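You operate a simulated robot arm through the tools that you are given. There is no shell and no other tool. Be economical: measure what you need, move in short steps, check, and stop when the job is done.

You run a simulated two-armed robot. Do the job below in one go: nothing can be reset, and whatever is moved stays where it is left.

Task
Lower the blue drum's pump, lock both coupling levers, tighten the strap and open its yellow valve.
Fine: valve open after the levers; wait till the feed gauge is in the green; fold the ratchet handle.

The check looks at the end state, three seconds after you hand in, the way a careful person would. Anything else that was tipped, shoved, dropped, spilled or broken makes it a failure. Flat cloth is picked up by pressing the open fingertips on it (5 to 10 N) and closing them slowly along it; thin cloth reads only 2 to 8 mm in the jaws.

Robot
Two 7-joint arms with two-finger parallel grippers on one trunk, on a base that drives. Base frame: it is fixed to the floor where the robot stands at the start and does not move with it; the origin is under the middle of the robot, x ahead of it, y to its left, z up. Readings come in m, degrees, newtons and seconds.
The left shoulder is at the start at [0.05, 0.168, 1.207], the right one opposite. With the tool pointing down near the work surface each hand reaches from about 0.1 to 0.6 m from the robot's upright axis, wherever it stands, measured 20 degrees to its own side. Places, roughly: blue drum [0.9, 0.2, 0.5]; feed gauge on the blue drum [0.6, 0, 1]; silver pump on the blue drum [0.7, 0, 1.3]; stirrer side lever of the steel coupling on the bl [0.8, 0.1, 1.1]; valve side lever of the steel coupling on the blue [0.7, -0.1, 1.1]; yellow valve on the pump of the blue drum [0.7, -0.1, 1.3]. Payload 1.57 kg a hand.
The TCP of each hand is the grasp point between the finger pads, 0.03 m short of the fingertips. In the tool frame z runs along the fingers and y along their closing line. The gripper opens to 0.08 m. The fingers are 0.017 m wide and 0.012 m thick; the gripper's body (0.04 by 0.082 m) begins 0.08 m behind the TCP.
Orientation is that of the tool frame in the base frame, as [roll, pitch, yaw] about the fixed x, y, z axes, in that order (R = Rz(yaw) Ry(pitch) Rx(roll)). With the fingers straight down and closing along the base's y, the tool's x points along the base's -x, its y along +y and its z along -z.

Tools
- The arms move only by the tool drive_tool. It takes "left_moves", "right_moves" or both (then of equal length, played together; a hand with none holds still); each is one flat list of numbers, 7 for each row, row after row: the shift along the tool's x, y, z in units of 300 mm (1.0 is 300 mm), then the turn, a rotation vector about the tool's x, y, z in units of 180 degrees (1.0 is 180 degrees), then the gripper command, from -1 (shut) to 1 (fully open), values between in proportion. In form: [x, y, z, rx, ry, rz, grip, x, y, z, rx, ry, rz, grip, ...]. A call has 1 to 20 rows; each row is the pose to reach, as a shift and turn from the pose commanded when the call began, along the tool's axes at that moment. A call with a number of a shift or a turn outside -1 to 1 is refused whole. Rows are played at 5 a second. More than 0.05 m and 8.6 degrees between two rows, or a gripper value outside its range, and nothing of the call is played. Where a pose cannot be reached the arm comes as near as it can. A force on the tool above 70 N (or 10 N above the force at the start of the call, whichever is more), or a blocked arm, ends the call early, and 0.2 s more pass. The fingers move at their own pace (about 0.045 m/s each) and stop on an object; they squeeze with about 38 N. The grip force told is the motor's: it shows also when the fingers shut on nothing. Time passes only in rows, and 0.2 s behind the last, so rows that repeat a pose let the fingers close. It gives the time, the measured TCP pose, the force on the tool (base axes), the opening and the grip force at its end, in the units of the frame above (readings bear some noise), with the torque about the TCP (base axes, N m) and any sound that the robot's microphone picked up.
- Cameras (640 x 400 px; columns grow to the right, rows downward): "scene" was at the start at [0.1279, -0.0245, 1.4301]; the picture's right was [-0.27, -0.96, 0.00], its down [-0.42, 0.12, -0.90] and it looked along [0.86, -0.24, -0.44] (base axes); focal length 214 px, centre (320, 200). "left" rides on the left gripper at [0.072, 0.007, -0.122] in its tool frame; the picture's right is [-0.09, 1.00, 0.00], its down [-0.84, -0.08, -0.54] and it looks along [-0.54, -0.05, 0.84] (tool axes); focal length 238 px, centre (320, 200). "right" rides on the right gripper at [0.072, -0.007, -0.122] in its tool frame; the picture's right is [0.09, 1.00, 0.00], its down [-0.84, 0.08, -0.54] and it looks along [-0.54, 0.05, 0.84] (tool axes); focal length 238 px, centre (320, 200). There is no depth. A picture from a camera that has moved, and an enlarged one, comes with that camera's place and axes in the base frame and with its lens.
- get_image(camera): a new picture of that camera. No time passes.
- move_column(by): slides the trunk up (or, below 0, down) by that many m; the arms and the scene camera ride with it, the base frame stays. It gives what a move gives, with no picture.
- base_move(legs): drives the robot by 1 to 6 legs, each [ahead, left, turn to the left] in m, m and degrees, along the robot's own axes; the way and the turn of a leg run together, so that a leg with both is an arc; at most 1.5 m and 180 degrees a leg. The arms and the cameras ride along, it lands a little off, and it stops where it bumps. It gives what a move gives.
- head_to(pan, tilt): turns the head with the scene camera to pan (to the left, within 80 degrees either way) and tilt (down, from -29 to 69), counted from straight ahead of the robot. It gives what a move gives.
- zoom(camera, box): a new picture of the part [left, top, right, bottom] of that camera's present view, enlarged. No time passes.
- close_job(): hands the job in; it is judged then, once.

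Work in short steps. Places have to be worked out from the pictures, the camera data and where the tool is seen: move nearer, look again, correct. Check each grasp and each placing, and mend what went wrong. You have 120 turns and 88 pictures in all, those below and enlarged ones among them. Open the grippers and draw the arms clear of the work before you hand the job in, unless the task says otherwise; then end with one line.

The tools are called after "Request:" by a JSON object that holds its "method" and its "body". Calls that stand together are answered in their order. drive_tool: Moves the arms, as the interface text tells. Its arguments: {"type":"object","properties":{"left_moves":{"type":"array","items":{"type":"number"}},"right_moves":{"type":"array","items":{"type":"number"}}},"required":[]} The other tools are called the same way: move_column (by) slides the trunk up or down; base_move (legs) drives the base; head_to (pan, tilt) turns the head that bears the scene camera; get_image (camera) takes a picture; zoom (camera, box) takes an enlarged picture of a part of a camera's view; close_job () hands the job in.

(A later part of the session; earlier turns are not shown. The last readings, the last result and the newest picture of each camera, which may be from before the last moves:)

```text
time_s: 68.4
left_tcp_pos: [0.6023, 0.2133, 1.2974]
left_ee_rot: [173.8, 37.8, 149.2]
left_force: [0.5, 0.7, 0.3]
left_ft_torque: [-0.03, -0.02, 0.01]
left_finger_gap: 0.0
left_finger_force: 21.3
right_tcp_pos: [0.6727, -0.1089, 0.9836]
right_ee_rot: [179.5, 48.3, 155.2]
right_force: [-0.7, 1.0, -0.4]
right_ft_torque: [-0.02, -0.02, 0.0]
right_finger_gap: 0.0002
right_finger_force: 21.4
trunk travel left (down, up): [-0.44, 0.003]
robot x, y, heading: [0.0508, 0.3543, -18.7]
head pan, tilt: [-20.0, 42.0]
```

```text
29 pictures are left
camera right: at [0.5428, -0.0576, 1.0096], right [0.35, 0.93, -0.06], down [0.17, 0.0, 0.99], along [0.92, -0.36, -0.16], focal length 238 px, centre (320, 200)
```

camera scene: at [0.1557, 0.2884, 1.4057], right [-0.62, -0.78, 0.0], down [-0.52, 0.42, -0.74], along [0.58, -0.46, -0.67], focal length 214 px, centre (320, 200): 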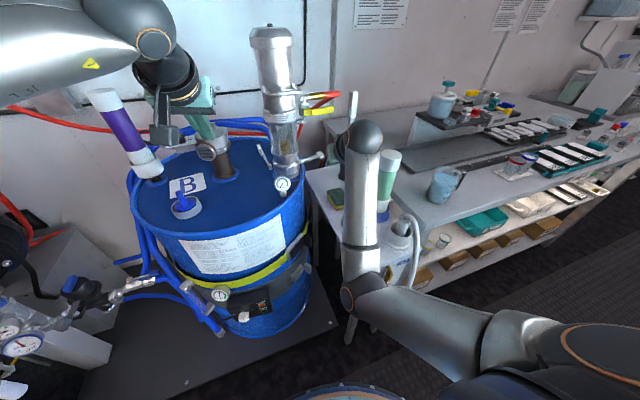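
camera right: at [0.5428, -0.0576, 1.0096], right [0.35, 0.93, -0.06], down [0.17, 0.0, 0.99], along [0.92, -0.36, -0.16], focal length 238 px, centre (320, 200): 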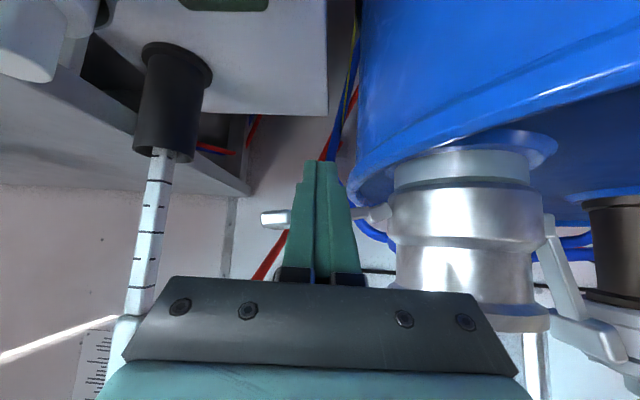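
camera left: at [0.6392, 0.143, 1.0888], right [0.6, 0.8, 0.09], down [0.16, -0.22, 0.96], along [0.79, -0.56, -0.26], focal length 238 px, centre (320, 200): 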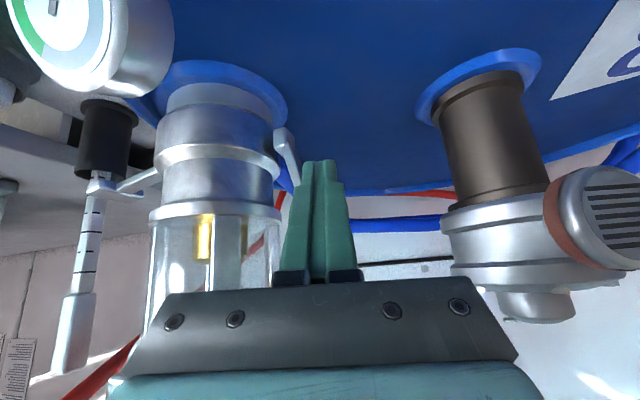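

The fingers are beneath the lever. I swing it up along the arc.

Request:
{"method": "drive_tool", "body": {"right_moves": [-0.04, 0, -0.0354, 0, 0, 0, -1, -0.075, 0, -0.0664, 0, 0, 0, -1, -0.1134, 0, -0.1007, 0, 0, 0, -1, -0.1446, 0.023, -0.1284, 0, 0, 0, -1, -0.172, 0.05, -0.1527, 0, 0, 0, -1, -0.187, 0.07, -0.166, 0, 0, 0, -1]}}

Request:
{"method": "get_image", "body": {"camera": "right"}}

```text
time_s: 69.8
left_tcp_pos: [0.6019, 0.2138, 1.2983]
left_ee_rot: [173.7, 37.9, 149.2]
left_force: [0.7, 0.4, 0.4]
left_ft_torque: [0.03, -0.01, 0.02]
left_finger_gap: 0.0
left_finger_force: 21.1
right_tcp_pos: [0.6807, -0.0908, 1.0576]
right_ee_rot: [179.5, 48.3, 155.1]
right_force: [-0.2, 0.0, 0.2]
right_ft_torque: [-0.01, 0.03, 0.0]
right_finger_gap: 0.0
right_finger_force: 21.3
trunk travel left (down, up): [-0.44, 0.003]
robot x, y, heading: [0.0535, 0.354, -18.8]
head pan, tilt: [-20.0, 42.0]
```

```text
28 pictures are left
camera right: at [0.5511, -0.0389, 1.0836], right [0.35, 0.93, -0.06], down [0.17, 0.0, 0.99], along [0.92, -0.36, -0.16], focal length 238 px, centre (320, 200)
```

right: 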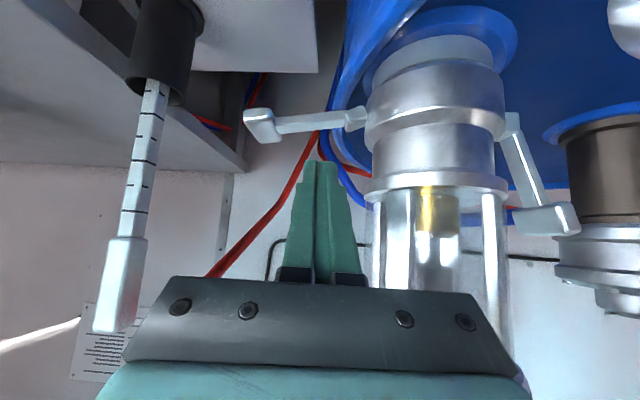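

The fingers passed short of the lever and missed it. From both views the lever runs from (0.716, -0.073) to (0.693, -0.149) at z 1.0, so I need to reach 25 mm further forward. I back off, dip, and go further under.

Request:
{"method": "drive_tool", "body": {"right_moves": [0.0664, -0.064, -0.0748, 0, 0, 0, -1, 0.173, -0.064, 0.02, 0, 0, 0, -1, 0.28, -0.064, 0.1147, 0, 0, 0, -1, 0.236, -0.064, 0.164, 0, 0, 0, -1, 0.191, -0.064, 0.214, 0, 0, 0, -1, 0.147, -0.064, 0.264, 0, 0, 0, -1]}}

Request:
{"method": "get_image", "body": {"camera": "right"}}

```text
time_s: 71.2
left_tcp_pos: [0.6016, 0.2147, 1.298]
left_ee_rot: [173.7, 37.9, 149.2]
left_force: [0.4, 0.2, 0.7]
left_ft_torque: [-0.03, -0.01, 0.02]
left_finger_gap: 0.0
left_finger_force: 20.9
right_tcp_pos: [0.6985, -0.1201, 0.9704]
right_ee_rot: [179.4, 48.3, 155.2]
right_force: [0.4, 0.9, -0.3]
right_ft_torque: [-0.01, 0.04, 0.01]
right_finger_gap: 0.0
right_finger_force: 21.5
trunk travel left (down, up): [-0.44, 0.003]
robot x, y, heading: [0.0514, 0.3521, -18.8]
head pan, tilt: [-20.0, 42.0]
```

```text
27 pictures are left
camera right: at [0.5689, -0.0693, 0.9966], right [0.35, 0.93, -0.06], down [0.17, 0.0, 0.99], along [0.92, -0.36, -0.15], focal length 238 px, centre (320, 200)
```

right: 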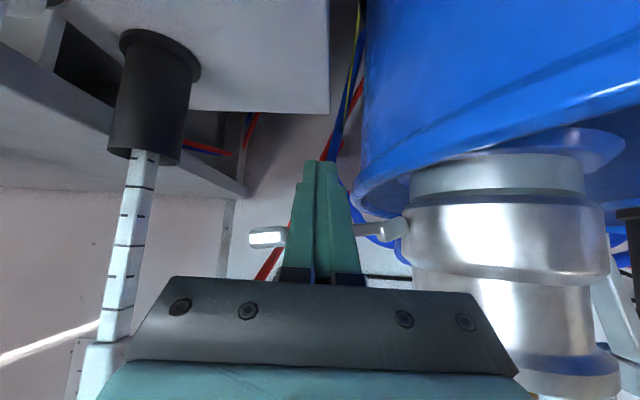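

The fingers are well under the lever now. I swing it up.

Request:
{"method": "drive_tool", "body": {"right_moves": [-0.0374, 0, -0.0332, 0, 0, 0, -1, -0.0698, 0, -0.062, 0, 0, 0, -1, -0.0997, 0, -0.0885, 0, 0, 0, -1, -0.132, 0.02, -0.1173, 0, 0, 0, -1, -0.157, 0.043, -0.139, 0, 0, 0, -1, -0.1745, 0.063, -0.155, 0, 0, 0, -1]}}

Request:
{"method": "get_image", "body": {"camera": "right"}}

```text
time_s: 72.6
left_tcp_pos: [0.6011, 0.2114, 1.2962]
left_ee_rot: [173.5, 37.8, 149.1]
left_force: [-0.3, -0.1, -0.5]
left_ft_torque: [-0.02, -0.01, 0.0]
left_finger_gap: 0.0001
left_finger_force: 21.4
right_tcp_pos: [0.7038, -0.1059, 1.0298]
right_ee_rot: [179.6, 47.1, 155.2]
right_force: [-12.3, -2.8, -21.7]
right_ft_torque: [-0.14, -0.28, 0.07]
right_finger_gap: 0.0
right_finger_force: 21.2
trunk travel left (down, up): [-0.44, 0.003]
robot x, y, heading: [0.0544, 0.3537, -19.0]
head pan, tilt: [-20.0, 42.0]
```

```text
26 pictures are left
camera right: at [0.5752, -0.0545, 1.0594], right [0.36, 0.93, -0.06], down [0.19, 0.0, 0.98], along [0.92, -0.36, -0.17], focal length 238 px, centre (320, 200)
```

right: 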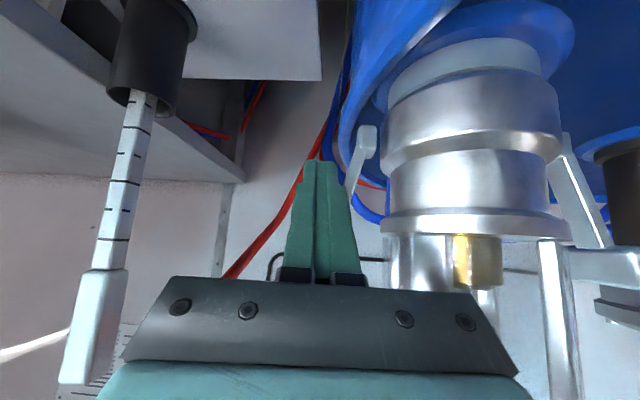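

The lever swung up and the pump stayed down, which shows the stirrer lever is holding. As on the other side, I go round outside the paddle and push it inward to the stop.

Request:
{"method": "drive_tool", "body": {"right_moves": [0.0125, -0.033, 0.011, 0, 0, 0, -1, 0, -0.1, 0, 0, 0, 0, -1, -0.05, -0.1, -0.044, 0, 0, 0, -1, -0.0997, -0.1, -0.0885, 0, 0, 0, -1, -0.0997, -0.05, -0.0885, 0, 0, 0, -1, -0.0997, 0, -0.0885, 0, 0, 0, -1, -0.0997, 0.03, -0.0885, 0, 0, 0, -1, -0.0997, 0.06, -0.0885, 0, 0, 0, -1, -0.0997, 0.09, -0.0885, 0, 0, 0, -1]}}

Request:
{"method": "get_image", "body": {"camera": "right"}}

```text
time_s: 74.6
left_tcp_pos: [0.5976, 0.2121, 1.2998]
left_ee_rot: [173.7, 38.1, 148.9]
left_force: [-0.5, 1.1, -0.4]
left_ft_torque: [-0.04, 0.0, 0.0]
left_finger_gap: 0.0
left_finger_force: 21.9
right_tcp_pos: [0.7017, -0.1177, 1.0828]
right_ee_rot: [-177.1, 48.5, 154.9]
right_force: [-26.5, -13.1, 2.2]
right_ft_torque: [-0.12, -1.73, 0.46]
right_finger_gap: 0.0
right_finger_force: 20.9
trunk travel left (down, up): [-0.44, 0.003]
robot x, y, heading: [0.0521, 0.3567, -19.1]
head pan, tilt: [-20.0, 42.0]
stopped in row 9 (right hand): the force on the tool passed its limit at 73 N (the readings are from after the stop); the commanded pose is now the measured one
```

```text
25 pictures are left
camera right: at [0.5748, -0.0584, 1.1091], right [0.4, 0.91, -0.1], down [0.18, 0.03, 0.98], along [0.9, -0.41, -0.15], focal length 238 px, centre (320, 200)
```

right: 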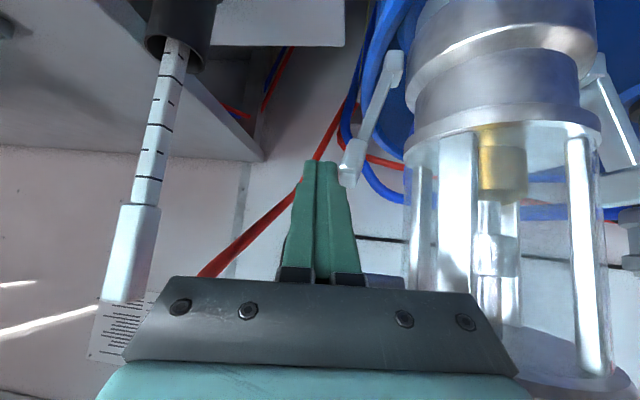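

The valve lever now stands at the same angle as the stirrer lever, mirrored, so it's at its stop. The backward force suggests my gripper body is near the yellow valve. I withdraw straight back horizontally and look.

Request:
{"method": "drive_tool", "body": {"right_moves": [0.055, -0.02, -0.0625, 0, 0, 0, -1, 0.11, -0.02, -0.125, 0, 0, 0, -1, 0.165, -0.02, -0.1875, 0, 0, 0, -1, 0.22, -0.02, -0.25, 0, 0, 0, -1, 0.275, -0.02, -0.3125, 0, 0, 0, -1]}}

Request:
{"method": "get_image", "body": {"camera": "right"}}

Request:
{"method": "zoom", "body": {"camera": "left", "box": [40, 20, 340, 260]}}

```text
time_s: 75.8
left_tcp_pos: [0.6006, 0.211, 1.2969]
left_ee_rot: [173.7, 38.0, 149.0]
left_force: [1.0, -0.1, -0.6]
left_ft_torque: [-0.02, -0.01, 0.0]
left_finger_gap: 0.0
left_finger_force: 21.4
right_tcp_pos: [0.5932, -0.0596, 1.0829]
right_ee_rot: [-177.6, 48.4, 155.3]
right_force: [-0.9, -0.5, -0.3]
right_ft_torque: [-0.02, 0.02, -0.01]
right_finger_gap: 0.0001
right_finger_force: 21.4
trunk travel left (down, up): [-0.44, 0.003]
robot x, y, heading: [0.0545, 0.3516, -18.9]
head pan, tilt: [-20.0, 42.0]
```

```text
24 pictures are left
camera right: at [0.4665, -0.0031, 1.1087], right [0.39, 0.92, -0.1], down [0.18, 0.03, 0.98], along [0.9, -0.4, -0.15], focal length 238 px, centre (320, 200)
```

right: 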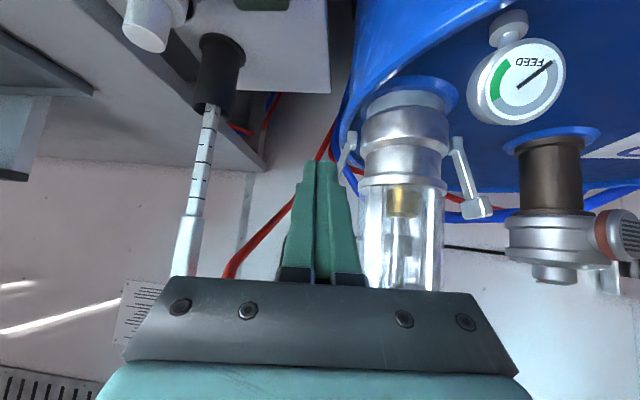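

```text
1.67 times, centred on (190, 140) of left
camera zoom: at [0.4858, 0.2726, 1.3504], right [0.51, 0.85, 0.14], down [0.22, -0.29, 0.93], along [0.83, -0.45, -0.33], focal length 397 px, centre (537, 300)
```

zoom: 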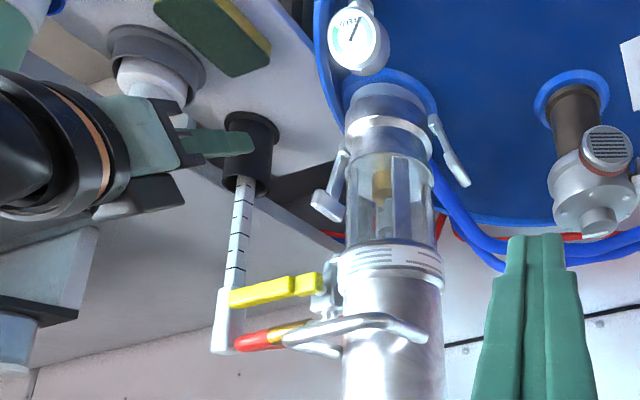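

Both levers are up and the yellow handle is still crosswise, so closed. The feed gauge reads low. I enlarge the valve to see how its handle turns.

Request:
{"method": "head_to", "body": {"pan": -18, "tilt": 22}}

Request:
{"method": "zoom", "body": {"camera": "scene", "box": [260, 120, 380, 230]}}

```text
time_s: 76.6
left_tcp_pos: [0.6, 0.2108, 1.2984]
left_ee_rot: [173.7, 37.9, 148.9]
left_force: [0.0, -0.3, -0.2]
left_ft_torque: [0.03, -0.01, -0.02]
left_finger_gap: 0.0
left_finger_force: 21.1
right_tcp_pos: [0.5953, -0.0599, 1.0824]
right_ee_rot: [-177.6, 48.4, 155.4]
right_force: [0.7, 0.3, 0.6]
right_ft_torque: [0.0, -0.02, 0.01]
right_finger_gap: 0.0
right_finger_force: 21.9
trunk travel left (down, up): [-0.44, 0.003]
robot x, y, heading: [0.0566, 0.3488, -18.9]
head pan, tilt: [-18.0, 22.0]
```

```text
3.64 times, centred on (320, 175) of scene
camera zoom: at [0.1641, 0.2842, 1.5017], right [-0.6, -0.8, 0.0], down [-0.3, 0.23, -0.93], along [0.74, -0.56, -0.38], focal length 780 px, centre (320, 291)
```

zoom: 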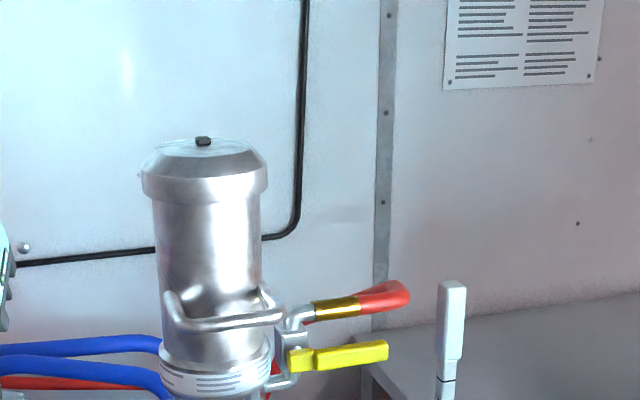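

The handle's hub is at about (0.70, -0.09, 1.168) and its tip at (0.66, -0.168). The hose sits above it and the space below is free, so I bring the right fingertips under the outer end to try turning it upward gently first.

Request:
{"method": "drive_tool", "body": {"right_moves": [-0.085, -0.058, 0.004, 0, 0, 0, -1, -0.17, -0.117, 0.008, 0, 0, 0, -1, -0.254, -0.175, 0.012, 0, 0, 0, -1, -0.31, -0.175, 0.075, 0, 0, 0, -1, -0.365, -0.175, 0.137, 0, 0, 0, -1]}}

Request:
{"method": "get_image", "body": {"camera": "right"}}

```text
time_s: 77.8
left_tcp_pos: [0.6009, 0.2112, 1.2975]
left_ee_rot: [173.7, 37.9, 149.1]
left_force: [0.1, 0.4, 0.3]
left_ft_torque: [0.0, -0.02, -0.01]
left_finger_gap: 0.0
left_finger_force: 21.5
right_tcp_pos: [0.6618, -0.1525, 1.1394]
right_ee_rot: [-177.6, 48.3, 155.3]
right_force: [-0.2, 0.2, 0.1]
right_ft_torque: [-0.01, 0.01, 0.01]
right_finger_gap: 0.0002
right_finger_force: 21.7
trunk travel left (down, up): [-0.44, 0.003]
robot x, y, heading: [0.0511, 0.3553, -19.1]
head pan, tilt: [-18.0, 22.0]
```

```text
21 pictures are left
camera right: at [0.5347, -0.0958, 1.1652], right [0.39, 0.92, -0.1], down [0.18, 0.03, 0.98], along [0.9, -0.4, -0.15], focal length 238 px, centre (320, 200)
```

right: 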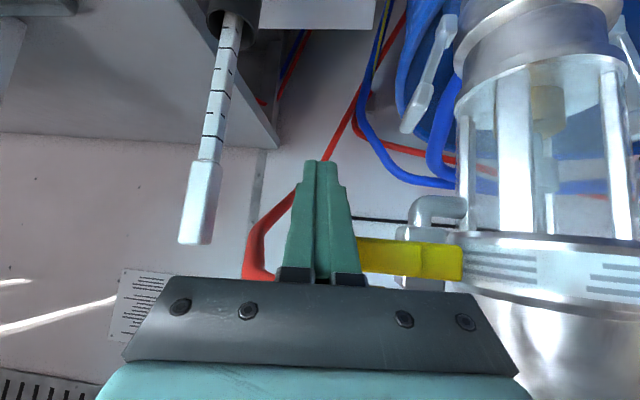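

The fingertips lie in front of and under the handle's outer end. I lift 25 mm slowly and watch the force.

Request:
{"method": "drive_tool", "body": {"right_moves": [-0.0374, 0, -0.0332, 0, 0, 0, -1, -0.055, 0, -0.0487, 0, 0, 0, -1, -0.0748, 0, -0.0664, 0, 0, 0, -1, -0.085, 0, -0.0755, 0, 0, 0, -1]}}

Request:
{"method": "get_image", "body": {"camera": "right"}}

```text
time_s: 78.8
left_tcp_pos: [0.6032, 0.2064, 1.2971]
left_ee_rot: [173.6, 37.8, 148.9]
left_force: [0.2, 0.2, 0.0]
left_ft_torque: [-0.01, 0.0, -0.01]
left_finger_gap: 0.0
left_finger_force: 21.2
right_tcp_pos: [0.6602, -0.1518, 1.1486]
right_ee_rot: [-177.4, 45.7, 155.3]
right_force: [-14.8, 3.5, -43.3]
right_ft_torque: [-0.72, -0.16, 0.23]
right_finger_gap: 0.0
right_finger_force: 21.2
trunk travel left (down, up): [-0.44, 0.003]
robot x, y, heading: [0.0507, 0.3516, -18.9]
head pan, tilt: [-18.0, 22.0]
```

```text
20 pictures are left
camera right: at [0.5344, -0.0953, 1.1815], right [0.39, 0.92, -0.1], down [0.22, 0.01, 0.97], along [0.9, -0.4, -0.2], focal length 238 px, centre (320, 200)
```

right: 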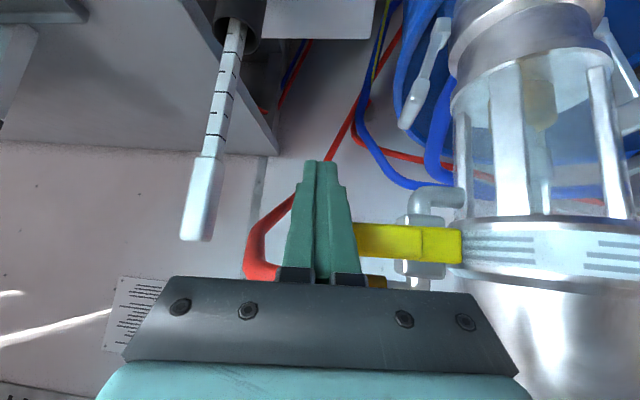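

The handle didn't move under 43 N upward, so it's against its stop and must open downward. That also showed the locked pump doesn't lift. I take the fingers out from below and bring them above the handle, keeping the tips just short of the hose.

Request:
{"method": "drive_tool", "body": {"right_moves": [0.0748, 0, 0.0664, 0, 0, 0, -1, 0.158, 0, -0.027, 0, 0, 0, -1, 0.241, 0, -0.121, 0, 0, 0, -1, 0.158, 0, -0.195, 0, 0, 0, -1, 0.074, 0, -0.268, 0, 0, 0, -1, -0.009, 0, -0.342, 0, 0, 0, -1, -0.077, 0.012, -0.265, 0, 0, 0, -1, -0.145, 0.025, -0.188, 0, 0, 0, -1]}}

Request:
{"method": "get_image", "body": {"camera": "right"}}

```text
time_s: 80.6
left_tcp_pos: [0.6001, 0.211, 1.2974]
left_ee_rot: [173.8, 37.8, 149.0]
left_force: [1.3, 0.4, 0.7]
left_ft_torque: [-0.02, 0.0, 0.0]
left_finger_gap: 0.0003
left_finger_force: 21.2
right_tcp_pos: [0.6528, -0.1362, 1.2413]
right_ee_rot: [-177.6, 48.4, 155.2]
right_force: [-0.2, 0.0, -0.8]
right_ft_torque: [0.01, -0.01, -0.04]
right_finger_gap: 0.0002
right_finger_force: 21.0
trunk travel left (down, up): [-0.44, 0.003]
robot x, y, heading: [0.0527, 0.3532, -18.7]
head pan, tilt: [-18.0, 22.0]
```

```text
19 pictures are left
camera right: at [0.5263, -0.0797, 1.2673], right [0.39, 0.92, -0.1], down [0.18, 0.03, 0.98], along [0.9, -0.4, -0.16], focal length 238 px, centre (320, 200)
```

right: 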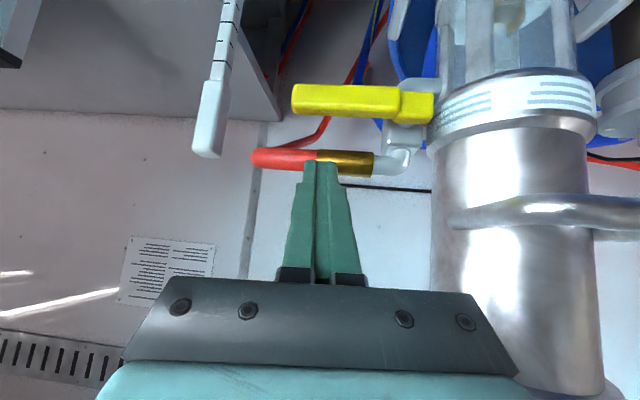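

Triangulation puts the hose 21 mm behind and 33 mm above the handle, so the fingertips have about 9 mm of clearance. I press down on the handle's outer end along an opening arc.

Request:
{"method": "drive_tool", "body": {"right_moves": [0.0499, -0.013, 0.0443, 0, 0, 0, -1, 0.0898, -0.013, 0.0797, 0, 0, 0, -1, 0.1297, -0.013, 0.1151, 0, 0, 0, -1, 0.163, -0.007, 0.158, 0, 0, 0, -1, 0.191, 0.02, 0.1965, 0, 0, 0, -1, 0.2236, 0.053, 0.225, 0, 0, 0, -1]}}

Request:
{"method": "get_image", "body": {"camera": "right"}}

```text
time_s: 82.0
left_tcp_pos: [0.6003, 0.211, 1.298]
left_ee_rot: [173.7, 38.0, 149.0]
left_force: [-0.6, 0.1, -0.8]
left_ft_torque: [0.0, 0.03, 0.01]
left_finger_gap: 0.0
left_finger_force: 21.6
right_tcp_pos: [0.6695, -0.1276, 1.1446]
right_ee_rot: [-177.5, 48.4, 155.3]
right_force: [-0.9, 0.6, 0.4]
right_ft_torque: [0.01, 0.0, -0.02]
right_finger_gap: 0.0
right_finger_force: 21.2
trunk travel left (down, up): [-0.44, 0.003]
robot x, y, heading: [0.0533, 0.3528, -19.1]
head pan, tilt: [-18.0, 22.0]
```

```text
18 pictures are left
camera right: at [0.5422, -0.0701, 1.1708], right [0.39, 0.92, -0.1], down [0.18, 0.03, 0.98], along [0.9, -0.4, -0.15], focal length 238 px, centre (320, 200)
```

right: 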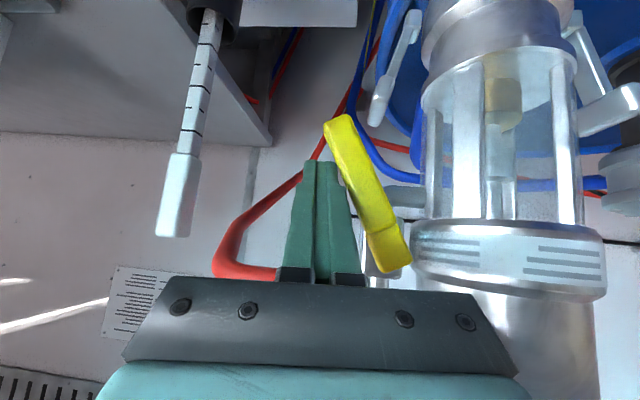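

The handle turned about 60° down. I sweep it the rest of the way to its stop.

Request:
{"method": "drive_tool", "body": {"right_moves": [0.0125, 0.033, 0.011, 0, 0, 0, -1, 0.025, 0.067, 0.022, 0, 0, 0, -1, 0.032, 0.1, 0.029, 0, 0, 0, -1, 0.034, 0.12, 0.03, 0, 0, 0, -1, 0.034, 0.14, 0.03, 0, 0, 0, -1]}}

Request:
{"method": "get_image", "body": {"camera": "right"}}

```text
time_s: 83.2
left_tcp_pos: [0.5961, 0.2043, 1.2996]
left_ee_rot: [173.2, 38.0, 148.4]
left_force: [-0.5, -1.0, 1.2]
left_ft_torque: [-0.03, 0.01, 0.01]
left_finger_gap: 0.0
left_finger_force: 21.7
right_tcp_pos: [0.6784, -0.1103, 1.1349]
right_ee_rot: [-176.7, 49.0, 154.3]
right_force: [-19.7, -43.0, 14.9]
right_ft_torque: [1.12, -0.39, 0.39]
right_finger_gap: 0.0
right_finger_force: 20.7
trunk travel left (down, up): [-0.44, 0.003]
robot x, y, heading: [0.0525, 0.3564, -18.9]
head pan, tilt: [-18.0, 22.0]
```

```text
17 pictures are left
camera right: at [0.5513, -0.0496, 1.1593], right [0.41, 0.9, -0.11], down [0.18, 0.04, 0.98], along [0.89, -0.43, -0.15], focal length 238 px, centre (320, 200)
```

right: 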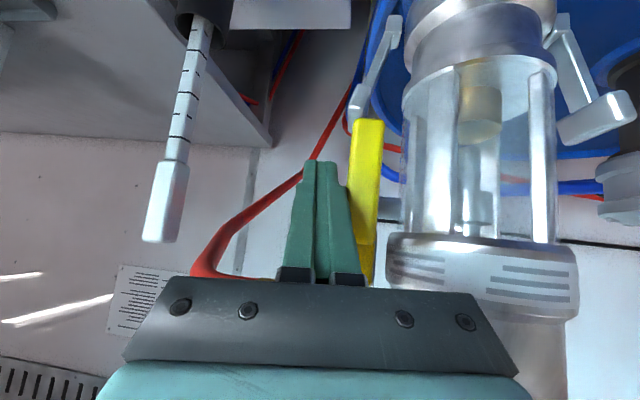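

The handle is vertical against its stop, so the valve is open. I pull the right hand outward and back, and aim the head at the strap ratchet and gauge.

Request:
{"method": "drive_tool", "body": {"right_moves": [0, -0.08, 0, 0, 0, 0, -1, 0.07, -0.1, -0.08, 0, 0, 0, -1, 0.15, -0.1, -0.17, 0, 0, 0, -1, 0.23, -0.1, -0.26, 0, 0, 0, -1, 0.31, -0.06, -0.35, 0, 0, 0, -1, 0.39, 0, -0.44, 0, 0, 0, -1, 0.43, 0.06, -0.52, 0, 0, 0, -1], "left_moves": [0, 0, -0.1, 0, 0, 0, -1, 0, 0, -0.2, 0, 0, 0, -1, 0, 0.05, -0.3, 0, 0, 0, -1, 0, 0.1, -0.4, 0, 0, 0, -1, 0, 0.15, -0.5, 0, 0, 0, -1, 0, 0.2, -0.6, 0, 0, 0, -1, 0, 0.25, -0.7, 0, 0, 0, -1]}}

Request:
{"method": "head_to", "body": {"pan": 0, "tilt": 50}}

Request:
{"method": "get_image", "body": {"camera": "scene"}}

```text
time_s: 84.8
left_tcp_pos: [0.5143, 0.3254, 1.4676]
left_ee_rot: [173.8, 37.9, 148.8]
left_force: [0.4, 0.5, 0.3]
left_ft_torque: [0.02, -0.02, 0.02]
left_finger_gap: 0.0
left_finger_force: 21.2
right_tcp_pos: [0.5114, 0.0067, 1.1466]
right_ee_rot: [-176.4, 49.6, 155.3]
right_force: [-1.2, -0.4, 0.1]
right_ft_torque: [-0.01, -0.01, -0.01]
right_finger_gap: 0.0
right_finger_force: 21.8
trunk travel left (down, up): [-0.44, 0.003]
robot x, y, heading: [0.0532, 0.3545, -18.6]
head pan, tilt: [-18.0, 22.0]
```

```text
time_s: 85.8
left_tcp_pos: [0.515, 0.3262, 1.4668]
left_ee_rot: [173.6, 37.9, 149.1]
left_force: [0.0, -0.1, -0.2]
left_ft_torque: [0.0, -0.02, 0.01]
left_finger_gap: 0.0
left_finger_force: 21.7
right_tcp_pos: [0.5125, 0.0067, 1.1453]
right_ee_rot: [-176.1, 49.4, 155.6]
right_force: [0.2, 0.7, -0.7]
right_ft_torque: [0.02, -0.02, 0.03]
right_finger_gap: 0.0
right_finger_force: 21.1
trunk travel left (down, up): [-0.44, 0.003]
robot x, y, heading: [0.0546, 0.3522, -18.6]
head pan, tilt: [0.0, 50.0]
```

```text
16 pictures are left
camera scene: at [0.1627, 0.315, 1.4595], right [-0.32, -0.95, 0.0], down [-0.72, 0.25, -0.64], along [0.61, -0.21, -0.77], focal length 214 px, centre (320, 200)
```

scene: 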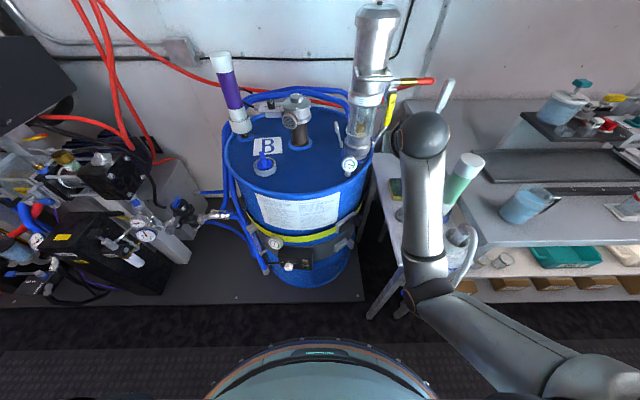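

I enlarge the ratchet on the strap and check the gauge in the same picture.

Request:
{"method": "zoom", "body": {"camera": "scene", "box": [260, 150, 400, 290]}}

```text
2.86 times, centred on (330, 220) of scene
camera zoom: at [0.1627, 0.315, 1.4595], right [-0.32, -0.95, 0.0], down [-0.72, 0.25, -0.64], along [0.61, -0.21, -0.77], focal length 613 px, centre (291, 143)
```

zoom: 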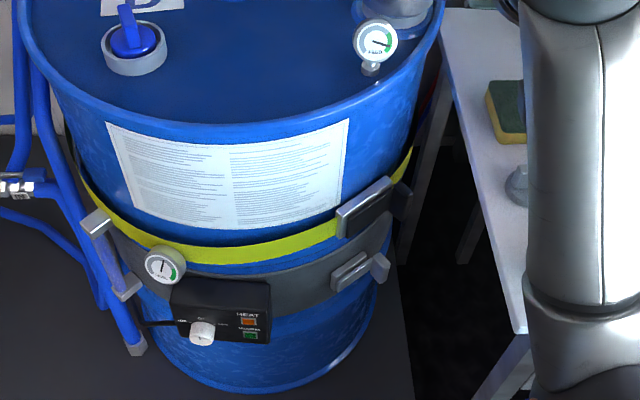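

The feed gauge needle is already moving towards green. The ratchet sits at about (0.60, 0.053, 0.72), with its handle end at about (0.587, 0, 0.733). I back off 0.1 m and lower the trunk, to look at it with the right hand camera.

Request:
{"method": "base_move", "body": {"legs": [[-0.1, 0, 0]]}}

Request:
{"method": "move_column", "body": {"by": -0.3}}

Request:
{"method": "get_image", "body": {"camera": "right"}}

```text
time_s: 86.9
left_tcp_pos: [0.4244, 0.3574, 1.4664]
left_ee_rot: [173.7, 38.0, 149.0]
left_force: [-0.1, -0.2, -0.3]
left_ft_torque: [-0.02, -0.01, 0.01]
left_finger_gap: 0.0001
left_finger_force: 21.2
right_tcp_pos: [0.4211, 0.0375, 1.1443]
right_ee_rot: [-175.9, 49.4, 155.8]
right_force: [0.5, 0.2, 0.5]
right_ft_torque: [-0.02, -0.03, 0.02]
right_finger_gap: 0.0
right_finger_force: 21.0
trunk travel left (down, up): [-0.44, 0.003]
robot x, y, heading: [-0.0369, 0.3813, -18.7]
head pan, tilt: [0.0, 50.0]
```

```text
time_s: 89.9
left_tcp_pos: [0.4252, 0.3556, 1.1663]
left_ee_rot: [173.7, 37.9, 149.0]
left_force: [-0.2, -0.3, 0.6]
left_ft_torque: [-0.01, -0.01, 0.01]
left_finger_gap: 0.0
left_finger_force: 21.7
right_tcp_pos: [0.4231, 0.0363, 0.8443]
right_ee_rot: [-175.9, 49.4, 155.7]
right_force: [-0.6, -0.4, -0.2]
right_ft_torque: [-0.01, 0.01, -0.02]
right_finger_gap: 0.0
right_finger_force: 21.6
trunk travel left (down, up): [-0.14, 0.303]
robot x, y, heading: [-0.0409, 0.3859, -18.7]
head pan, tilt: [0.0, 50.0]
```

```text
14 pictures are left
camera right: at [0.2956, 0.0959, 0.8678], right [0.4, 0.91, -0.12], down [0.17, 0.05, 0.98], along [0.9, -0.42, -0.14], focal length 238 px, centre (320, 200)
```

right: 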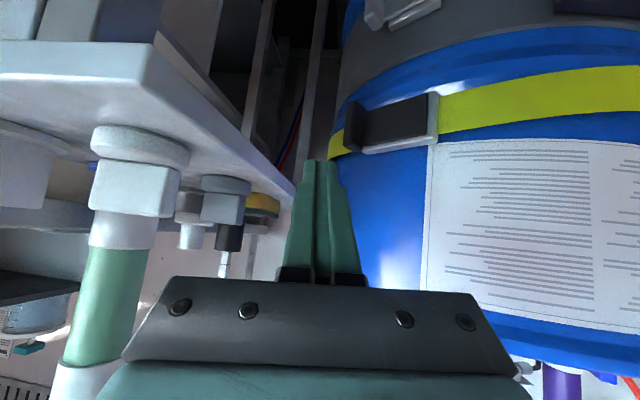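

Request:
{"method": "zoom", "body": {"camera": "right", "box": [310, 70, 470, 180]}}

```text
3.64 times, centred on (390, 125) of right
camera zoom: at [0.2956, 0.0959, 0.8678], right [0.4, 0.91, -0.12], down [0.17, 0.05, 0.98], along [0.9, -0.42, -0.14], focal length 867 px, centre (66, 473)
```

zoom: 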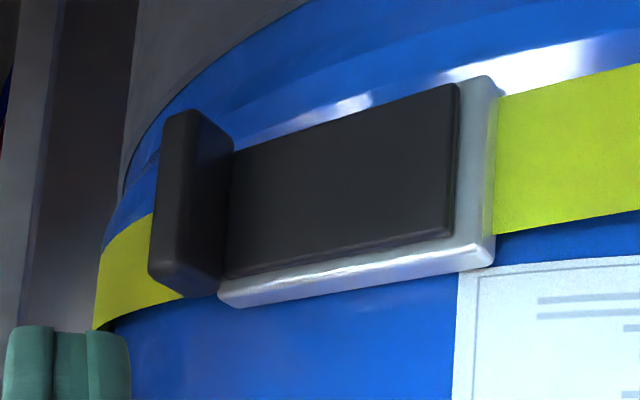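

The ratchet is a black handle plate lying over a grey base, with an upright grip tab at its right (south) end. The hinge side is at the north end, at about (0.587, 0.095), and the tab is at about (0.58, -0.003, 0.725). I turn the right hand to face the tab, open, 8 cm short of it.

Request:
{"method": "drive_tool", "body": {"right_moves": [-0.012, -0.003, 0.076, -0.0247, 0, -0.0212, 1, -0.024, -0.007, 0.151, -0.0494, 0, -0.0424, 1, -0.036, -0.01, 0.227, -0.0742, 0, -0.0636, 1, -0.048, -0.014, 0.302, -0.0989, 0, -0.0848, 1, -0.06, -0.017, 0.378, -0.1236, 0, -0.106, 1, -0.06, -0.017, 0.378, -0.1236, 0, -0.106, 1]}}

Request:
{"method": "get_image", "body": {"camera": "right"}}

```text
time_s: 91.0
left_tcp_pos: [0.4241, 0.3571, 1.1653]
left_ee_rot: [173.7, 37.9, 149.0]
left_force: [-0.1, -0.7, -0.2]
left_ft_torque: [0.0, 0.02, 0.06]
left_finger_gap: 0.0
left_finger_force: 21.9
right_tcp_pos: [0.4965, 0.0105, 0.7916]
right_ee_rot: [-179.6, 48.1, 179.8]
right_force: [-2.2, 17.1, 4.5]
right_ft_torque: [-0.4, 0.58, -2.76]
right_finger_gap: 0.0798
right_finger_force: 0.0
trunk travel left (down, up): [-0.14, 0.303]
robot x, y, heading: [-0.0345, 0.3842, -19.1]
head pan, tilt: [0.0, 50.0]
stopped in row 5 (right hand): the force on the tool passed its limit at 94 N (the readings are from after the stop); the commanded pose is now the measured one
```

```text
12 pictures are left
camera right: at [0.3574, 0.0055, 0.819], right [-0.05, 1.0, -0.07], down [0.16, 0.08, 0.98], along [0.99, 0.04, -0.16], focal length 238 px, centre (320, 200)
```

right: 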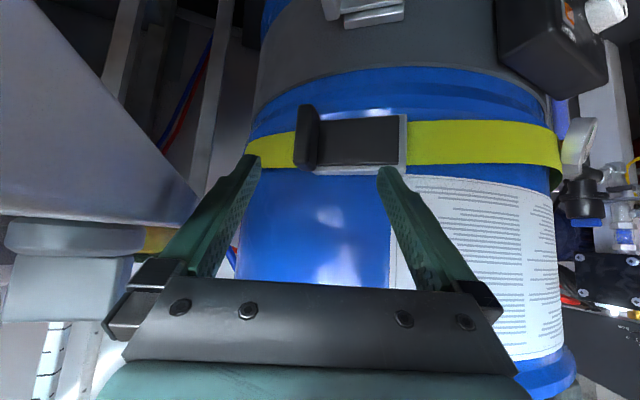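

The rotation pressed the back of my hand against something on the cabinet side and the move stopped. I shift left off the contact, turn back by 10°, narrow the fingers to 50 mm, and move to 5 cm before the tab.

Request:
{"method": "drive_tool", "body": {"right_moves": [0, 0.067, 0, 0.014, 0, 0.0124, 0.25, -0.015, 0.033, 0.076, 0.0275, 0, 0.0247, 0.25, -0.024, -0.013, 0.151, 0.0413, 0, 0.0371, 0.25, -0.024, -0.013, 0.151, 0.0413, 0, 0.0371, 0.25]}}

Request:
{"method": "get_image", "body": {"camera": "right"}}

```text
time_s: 92.0
left_tcp_pos: [0.4241, 0.3569, 1.1651]
left_ee_rot: [173.6, 37.8, 149.1]
left_force: [-0.1, 0.0, 0.1]
left_ft_torque: [-0.03, -0.01, -0.01]
left_finger_gap: 0.0
left_finger_force: 20.9
right_tcp_pos: [0.5378, 0.0045, 0.7653]
right_ee_rot: [-179.1, 48.1, 170.0]
right_force: [0.6, -0.5, -0.2]
right_ft_torque: [0.01, 0.02, 0.0]
right_finger_gap: 0.0501
right_finger_force: 0.1
trunk travel left (down, up): [-0.14, 0.303]
robot x, y, heading: [-0.0369, 0.3848, -18.7]
head pan, tilt: [0.0, 50.0]
```

```text
11 pictures are left
camera right: at [0.4, 0.0253, 0.793], right [0.13, 0.99, -0.08], down [0.17, 0.06, 0.98], along [0.98, -0.14, -0.16], focal length 238 px, centre (320, 200)
```

right: 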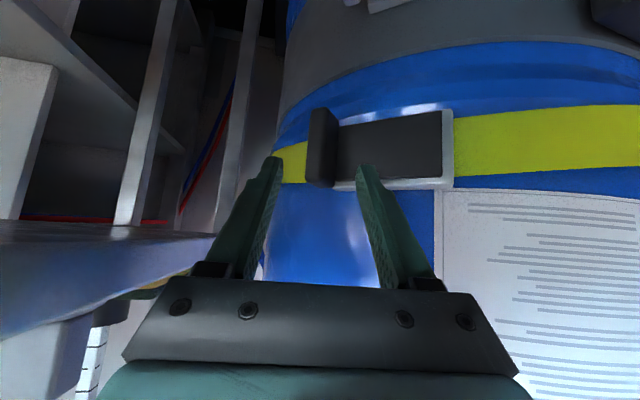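

The tab is centred between the fingers. I advance 50 mm and close on it.

Request:
{"method": "drive_tool", "body": {"right_moves": [0, 0, 0.06, 0, 0, 0, 0.25, 0, 0, 0.115, 0, 0, 0, 0.25, 0, 0, 0.165, 0, 0, 0, 0.25, 0, 0, 0.165, 0, 0, 0, -1, 0, 0, 0.165, 0, 0, 0, -1, 0, 0, 0.165, 0, 0, 0, -1, 0, 0, 0.165, 0, 0, 0, -1]}}

```text
time_s: 93.0
left_tcp_pos: [0.4177, 0.3583, 1.1688]
left_ee_rot: [173.7, 38.1, 148.8]
left_force: [-0.8, 1.1, 1.1]
left_ft_torque: [-0.01, -0.05, -0.02]
left_finger_gap: 0.0
left_finger_force: 21.7
right_tcp_pos: [0.5669, -0.0006, 0.7389]
right_ee_rot: [-179.0, 48.2, 170.3]
right_force: [0.3, -0.7, 0.0]
right_ft_torque: [0.04, 0.04, 0.05]
right_finger_gap: 0.0259
right_finger_force: 0.1
trunk travel left (down, up): [-0.14, 0.303]
robot x, y, heading: [-0.039, 0.3822, -18.9]
head pan, tilt: [0.0, 50.0]
stopped in row 4 (right hand): the force on the tool passed its limit at 79 N (the readings are from after the stop); the commanded pose is now the measured one
```

The tips touched the plate and stopped there. I ease back 4 mm and close on the tab.

Request:
{"method": "drive_tool", "body": {"right_moves": [0, 0, -0.013, 0, 0, 0, -1, 0, 0, -0.013, 0, 0, 0, -1, 0, 0, -0.013, 0, 0, 0, -1, 0, 0, -0.013, 0, 0, 0, -1]}}

Request:
{"method": "get_image", "body": {"camera": "right"}}

```text
time_s: 94.0
left_tcp_pos: [0.4213, 0.3557, 1.1668]
left_ee_rot: [173.6, 38.0, 149.0]
left_force: [-0.2, -0.3, 0.6]
left_ft_torque: [-0.01, 0.0, -0.01]
left_finger_gap: 0.0
left_finger_force: 21.3
right_tcp_pos: [0.5658, -0.0006, 0.736]
right_ee_rot: [-179.3, 47.7, 170.1]
right_force: [-5.0, 2.5, 2.7]
right_ft_torque: [0.36, -0.31, 0.4]
right_finger_gap: 0.0243
right_finger_force: 36.1
trunk travel left (down, up): [-0.14, 0.303]
robot x, y, heading: [-0.0387, 0.3872, -19.0]
head pan, tilt: [0.0, 50.0]
```

```text
10 pictures are left
camera right: at [0.4276, 0.0178, 0.7636], right [0.12, 0.99, -0.08], down [0.17, 0.05, 0.98], along [0.98, -0.13, -0.17], focal length 238 px, centre (320, 200)
```

right: 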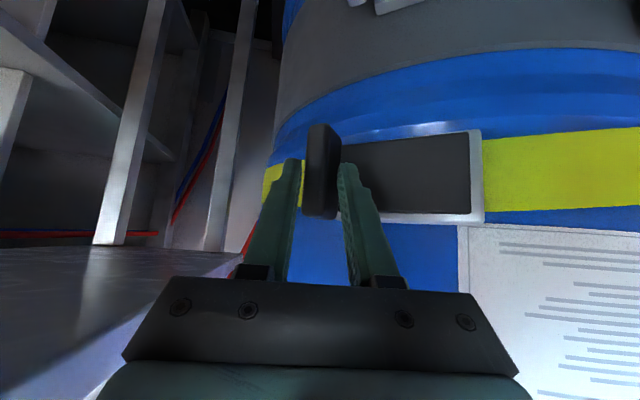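

The tab is gripped at 24 mm. I test the swing: pull outward on an arc about the north-end hinge, 24° first, turning the hand with it.

Request:
{"method": "drive_tool", "body": {"right_moves": [0.0276, 0.002, -0.0303, 0.0329, 0, 0.0299, -1, 0.055, 0.01, -0.0604, 0.0658, 0, 0.0598, -1, 0.0814, 0.024, -0.0896, 0.0987, 0, 0.0897, -1]}}

Request:
{"method": "get_image", "body": {"camera": "right"}}

```text
time_s: 94.8
left_tcp_pos: [0.4228, 0.3564, 1.1676]
left_ee_rot: [173.6, 38.0, 149.1]
left_force: [0.1, 0.6, 0.0]
left_ft_torque: [-0.02, -0.01, -0.02]
left_finger_gap: 0.0
left_finger_force: 21.3
right_tcp_pos: [0.5303, 0.0127, 0.7366]
right_ee_rot: [-179.4, 47.7, 146.0]
right_force: [-7.0, 0.3, 0.1]
right_ft_torque: [0.37, 0.69, 0.55]
right_finger_gap: 0.0241
right_finger_force: 35.6
trunk travel left (down, up): [-0.14, 0.303]
robot x, y, heading: [-0.0408, 0.3858, -18.9]
head pan, tilt: [0.0, 50.0]
```

```text
9 pictures are left
camera right: at [0.4119, 0.0864, 0.7636], right [0.51, 0.85, -0.08], down [0.18, -0.02, 0.98], along [0.84, -0.52, -0.17], focal length 238 px, centre (320, 200)
```

right: 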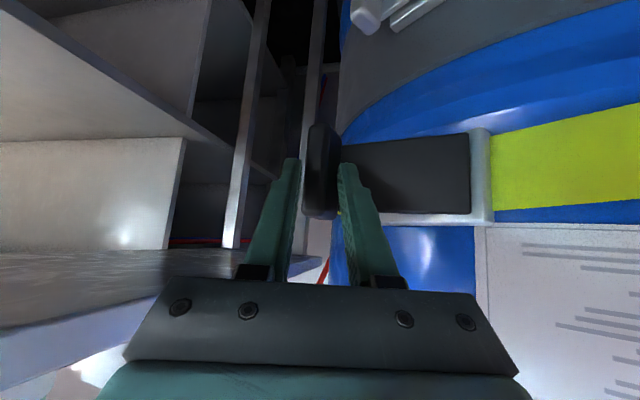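

The handle swings out freely and the plate follows the hand. I swing it a further 56°, to about 80° open.

Request:
{"method": "drive_tool", "body": {"right_moves": [0.0276, 0.002, -0.0303, 0.0329, 0, 0.0299, -1, 0.055, 0.01, -0.0604, 0.0658, 0, 0.0598, -1, 0.0814, 0.024, -0.0896, 0.0987, 0, 0.0897, -1, 0.1061, 0.0427, -0.1167, 0.1316, 0, 0.1196, -1, 0.129, 0.0663, -0.1419, 0.1644, 0, 0.1496, -1, 0.1492, 0.0947, -0.1641, 0.1973, 0, 0.1795, -1, 0.1669, 0.127, -0.1836, 0.2302, 0, 0.2094, -1]}}

```text
time_s: 96.3
left_tcp_pos: [0.4214, 0.3567, 1.1666]
left_ee_rot: [173.7, 37.9, 148.9]
left_force: [0.0, -0.4, -0.2]
left_ft_torque: [0.03, 0.04, -0.01]
left_finger_gap: 0.0002
left_finger_force: 21.0
right_tcp_pos: [0.4898, 0.0865, 0.7365]
right_ee_rot: [-180.0, 48.1, 89.5]
right_force: [-0.3, -0.3, -0.1]
right_ft_torque: [-0.03, 0.01, 0.02]
right_finger_gap: 0.0001
right_finger_force: 21.6
trunk travel left (down, up): [-0.14, 0.303]
robot x, y, heading: [-0.0383, 0.38, -18.8]
head pan, tilt: [0.0, 50.0]
```

The grip slipped off during the swing. I look at where the handle is now.

Request:
{"method": "get_image", "body": {"camera": "right"}}

Request:
{"method": "zoom", "body": {"camera": "scene", "box": [220, 40, 420, 200]}}

```text
8 pictures are left
camera right: at [0.4843, 0.2254, 0.7636], right [1.0, 0.05, -0.07], down [0.08, -0.16, 0.98], along [0.04, -0.99, -0.16], focal length 238 px, centre (320, 200)
```

right: 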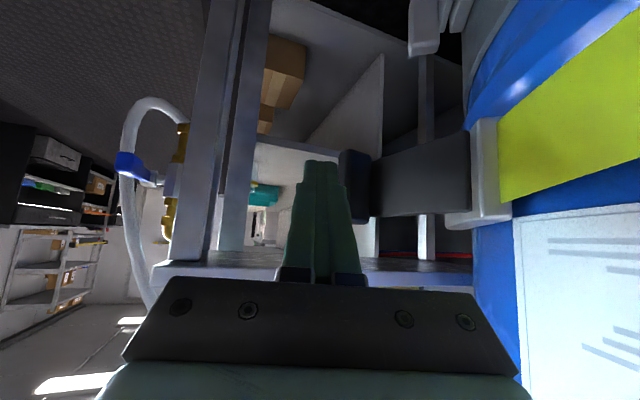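

```text
2.50 times, centred on (320, 120) of scene
camera zoom: at [0.0708, 0.3464, 1.1594], right [-0.32, -0.95, 0.0], down [-0.72, 0.25, -0.64], along [0.61, -0.21, -0.77], focal length 536 px, centre (320, 400)
```

zoom: 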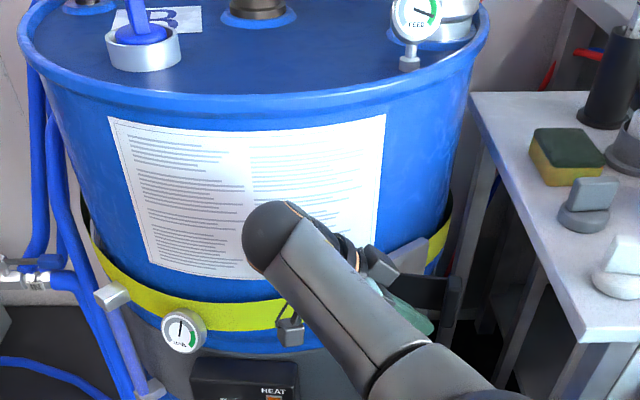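

The handle is swung out about 90°, with the tab at about (0.51, 0.09) and the hinge near (0.58, 0.088), and the fingers slipped off its end. I back the closed hand away north and shift it over the plate's face, ready to push it shut along the reverse arc.

Request:
{"method": "drive_tool", "body": {"right_moves": [0.0835, 0, -0.093, 0, 0, 0, -1, 0.167, 0, -0.186, 0, 0, 0, -1, 0.167, 0.157, -0.186, 0, 0, 0, -1, 0.097, 0.157, -0.108, 0, 0, 0, -1]}}

Request:
{"method": "get_image", "body": {"camera": "right"}}

```text
time_s: 97.3
left_tcp_pos: [0.4233, 0.3565, 1.1675]
left_ee_rot: [173.7, 37.9, 148.9]
left_force: [-0.2, 0.2, 0.1]
left_ft_torque: [0.01, 0.03, 0.01]
left_finger_gap: 0.0001
left_finger_force: 21.5
right_tcp_pos: [0.4825, 0.1248, 0.7385]
right_ee_rot: [-179.8, 48.3, 89.7]
right_force: [-0.6, 0.2, -0.2]
right_ft_torque: [-0.02, 0.0, 0.0]
right_finger_gap: 0.0002
right_finger_force: 21.2
right hand out of reach, approached as far as the arm can: row 1, 2, 3, 4
trunk travel left (down, up): [-0.14, 0.303]
robot x, y, heading: [-0.0398, 0.3838, -18.8]
head pan, tilt: [0.0, 50.0]
```

```text
6 pictures are left
camera right: at [0.4768, 0.2642, 0.7651], right [1.0, 0.05, -0.07], down [0.08, -0.16, 0.98], along [0.04, -0.99, -0.16], focal length 238 px, centre (320, 200)
```

right: 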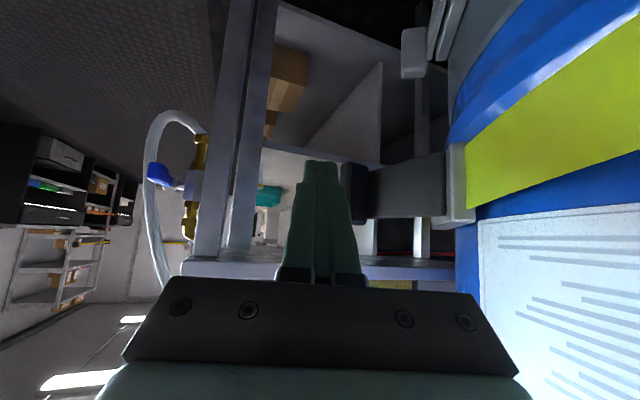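

At that heading the arm can't reach over the plate. I turn the hand back to heading -20°, staying north of the handle, so the side of the fingers can sweep it shut.

Request:
{"method": "drive_tool", "body": {"right_moves": [0.01, -0.036, -0.011, -0.0321, 0, -0.0289, -1, 0.02, -0.072, -0.022, -0.0642, 0, -0.0578, -1, 0.03, -0.108, -0.033, -0.0963, 0, -0.0867, -1, 0.04, -0.144, -0.044, -0.1284, 0, -0.1156, -1, 0.049, -0.18, -0.055, -0.1606, 0, -0.1444, -1, 0.059, -0.215, -0.066, -0.1927, 0, -0.1733, -1, 0.069, -0.251, -0.077, -0.2248, 0, -0.2022, -1, 0.079, -0.287, -0.088, -0.2569, 0, -0.2311, -1, 0.089, -0.323, -0.099, -0.289, 0, -0.26, -1]}}

```text
time_s: 99.3
left_tcp_pos: [0.4217, 0.3571, 1.1671]
left_ee_rot: [173.7, 37.9, 149.0]
left_force: [-0.5, -0.2, 0.8]
left_ft_torque: [-0.01, 0.03, 0.02]
left_finger_gap: 0.0
left_finger_force: 21.5
right_tcp_pos: [0.3875, 0.1675, 0.7405]
right_ee_rot: [-179.7, 48.0, 159.8]
right_force: [0.2, 0.4, 0.3]
right_ft_torque: [0.03, -0.02, 0.03]
right_finger_gap: 0.0
right_finger_force: 21.3
trunk travel left (down, up): [-0.14, 0.303]
robot x, y, heading: [-0.0371, 0.3836, -19.0]
head pan, tilt: [0.0, 50.0]
```

The hand is at (0.388, 0.168), heading -20°. I advance north of the handle and sweep it along its closing arc, then press it onto the base.

Request:
{"method": "drive_tool", "body": {"right_moves": [-0.077, 0.018, 0.085, 0, 0, 0, -1, -0.154, 0.036, 0.17, 0, 0, 0, -1, -0.23, 0.053, 0.256, 0, 0, 0, -1, -0.307, 0.071, 0.341, 0, 0, 0, -1, -0.308, 0, 0.342, 0, 0, 0, -1, -0.308, -0.07, 0.3425, 0, 0, 0, -1, -0.323, -0.148, 0.358, 0, 0, 0, -1, -0.35, -0.177, 0.388, 0, 0, 0, -1, -0.377, -0.206, 0.419, 0, 0, 0, -1, -0.423, -0.217, 0.4695, 0, 0, 0, -1, -0.446, -0.215, 0.4953, 0, 0, 0, -1, -0.4685, -0.21, 0.5203, 0, 0, 0, -1]}}

Request:
{"method": "get_image", "body": {"camera": "right"}}

```text
time_s: 102.0
left_tcp_pos: [0.4222, 0.3566, 1.1653]
left_ee_rot: [173.7, 37.9, 149.0]
left_force: [-1.4, -0.2, 0.1]
left_ft_torque: [-0.05, -0.01, -0.02]
left_finger_gap: 0.0
left_finger_force: 21.6
right_tcp_pos: [0.564, 0.0346, 0.7402]
right_ee_rot: [-179.8, 48.1, 159.8]
right_force: [0.0, 0.4, -0.5]
right_ft_torque: [0.02, 0.02, -0.02]
right_finger_gap: 0.0
right_finger_force: 21.0
trunk travel left (down, up): [-0.14, 0.303]
robot x, y, heading: [-0.0422, 0.382, -19.0]
head pan, tilt: [0.0, 50.0]
```

```text
5 pictures are left
camera right: at [0.4304, 0.0772, 0.7665], right [0.29, 0.95, -0.07], down [0.18, 0.02, 0.98], along [0.94, -0.3, -0.16], focal length 238 px, centre (320, 200)
```

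right: 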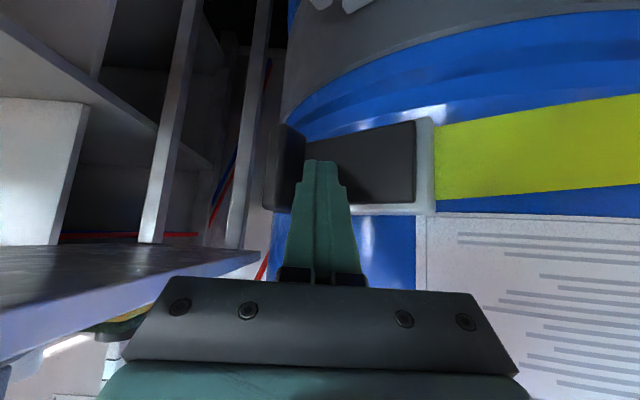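

The handle is nearly shut but still stands slightly proud. I press on until it stops.

Request:
{"method": "drive_tool", "body": {"right_moves": [-0.018, -0.01, 0.02, 0, 0, 0, -1, -0.036, -0.02, 0.04, 0, 0, 0, -1, -0.054, -0.03, 0.06, 0, 0, 0, -1, -0.072, -0.035, 0.08, 0, 0, 0, -1, -0.09, -0.035, 0.1, 0, 0, 0, -1]}}

Request:
{"method": "zoom", "body": {"camera": "right", "box": [200, 60, 640, 260]}}

```text
time_s: 102.5
left_tcp_pos: [0.4168, 0.3567, 1.1687]
left_ee_rot: [173.7, 38.1, 148.8]
left_force: [-0.1, 0.4, -0.7]
left_ft_torque: [0.0, 0.0, 0.02]
left_finger_gap: 0.0
left_finger_force: 21.4
right_tcp_pos: [0.5669, 0.0312, 0.7395]
right_ee_rot: [-179.8, 47.0, 159.9]
right_force: [-36.6, 7.6, 15.5]
right_ft_torque: [0.11, 0.07, 0.23]
right_finger_gap: 0.0
right_finger_force: 21.7
trunk travel left (down, up): [-0.14, 0.303]
robot x, y, heading: [-0.0386, 0.3884, -19.2]
head pan, tilt: [0.0, 50.0]
stopped in row 2 (right hand): the force on the tool passed its limit at 80 N (the readings are from after the stop); the commanded pose is now the measured one
```

```text
1.45 times, centred on (420, 160) of right
camera zoom: at [0.435, 0.0738, 0.769], right [0.29, 0.96, -0.07], down [0.19, 0.01, 0.98], along [0.94, -0.29, -0.18], focal length 347 px, centre (174, 258)
```

zoom: 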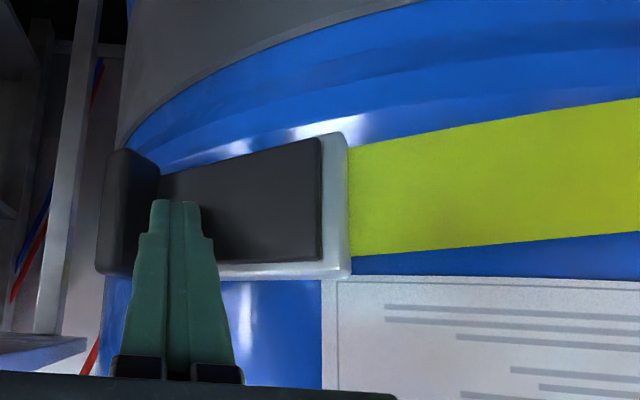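

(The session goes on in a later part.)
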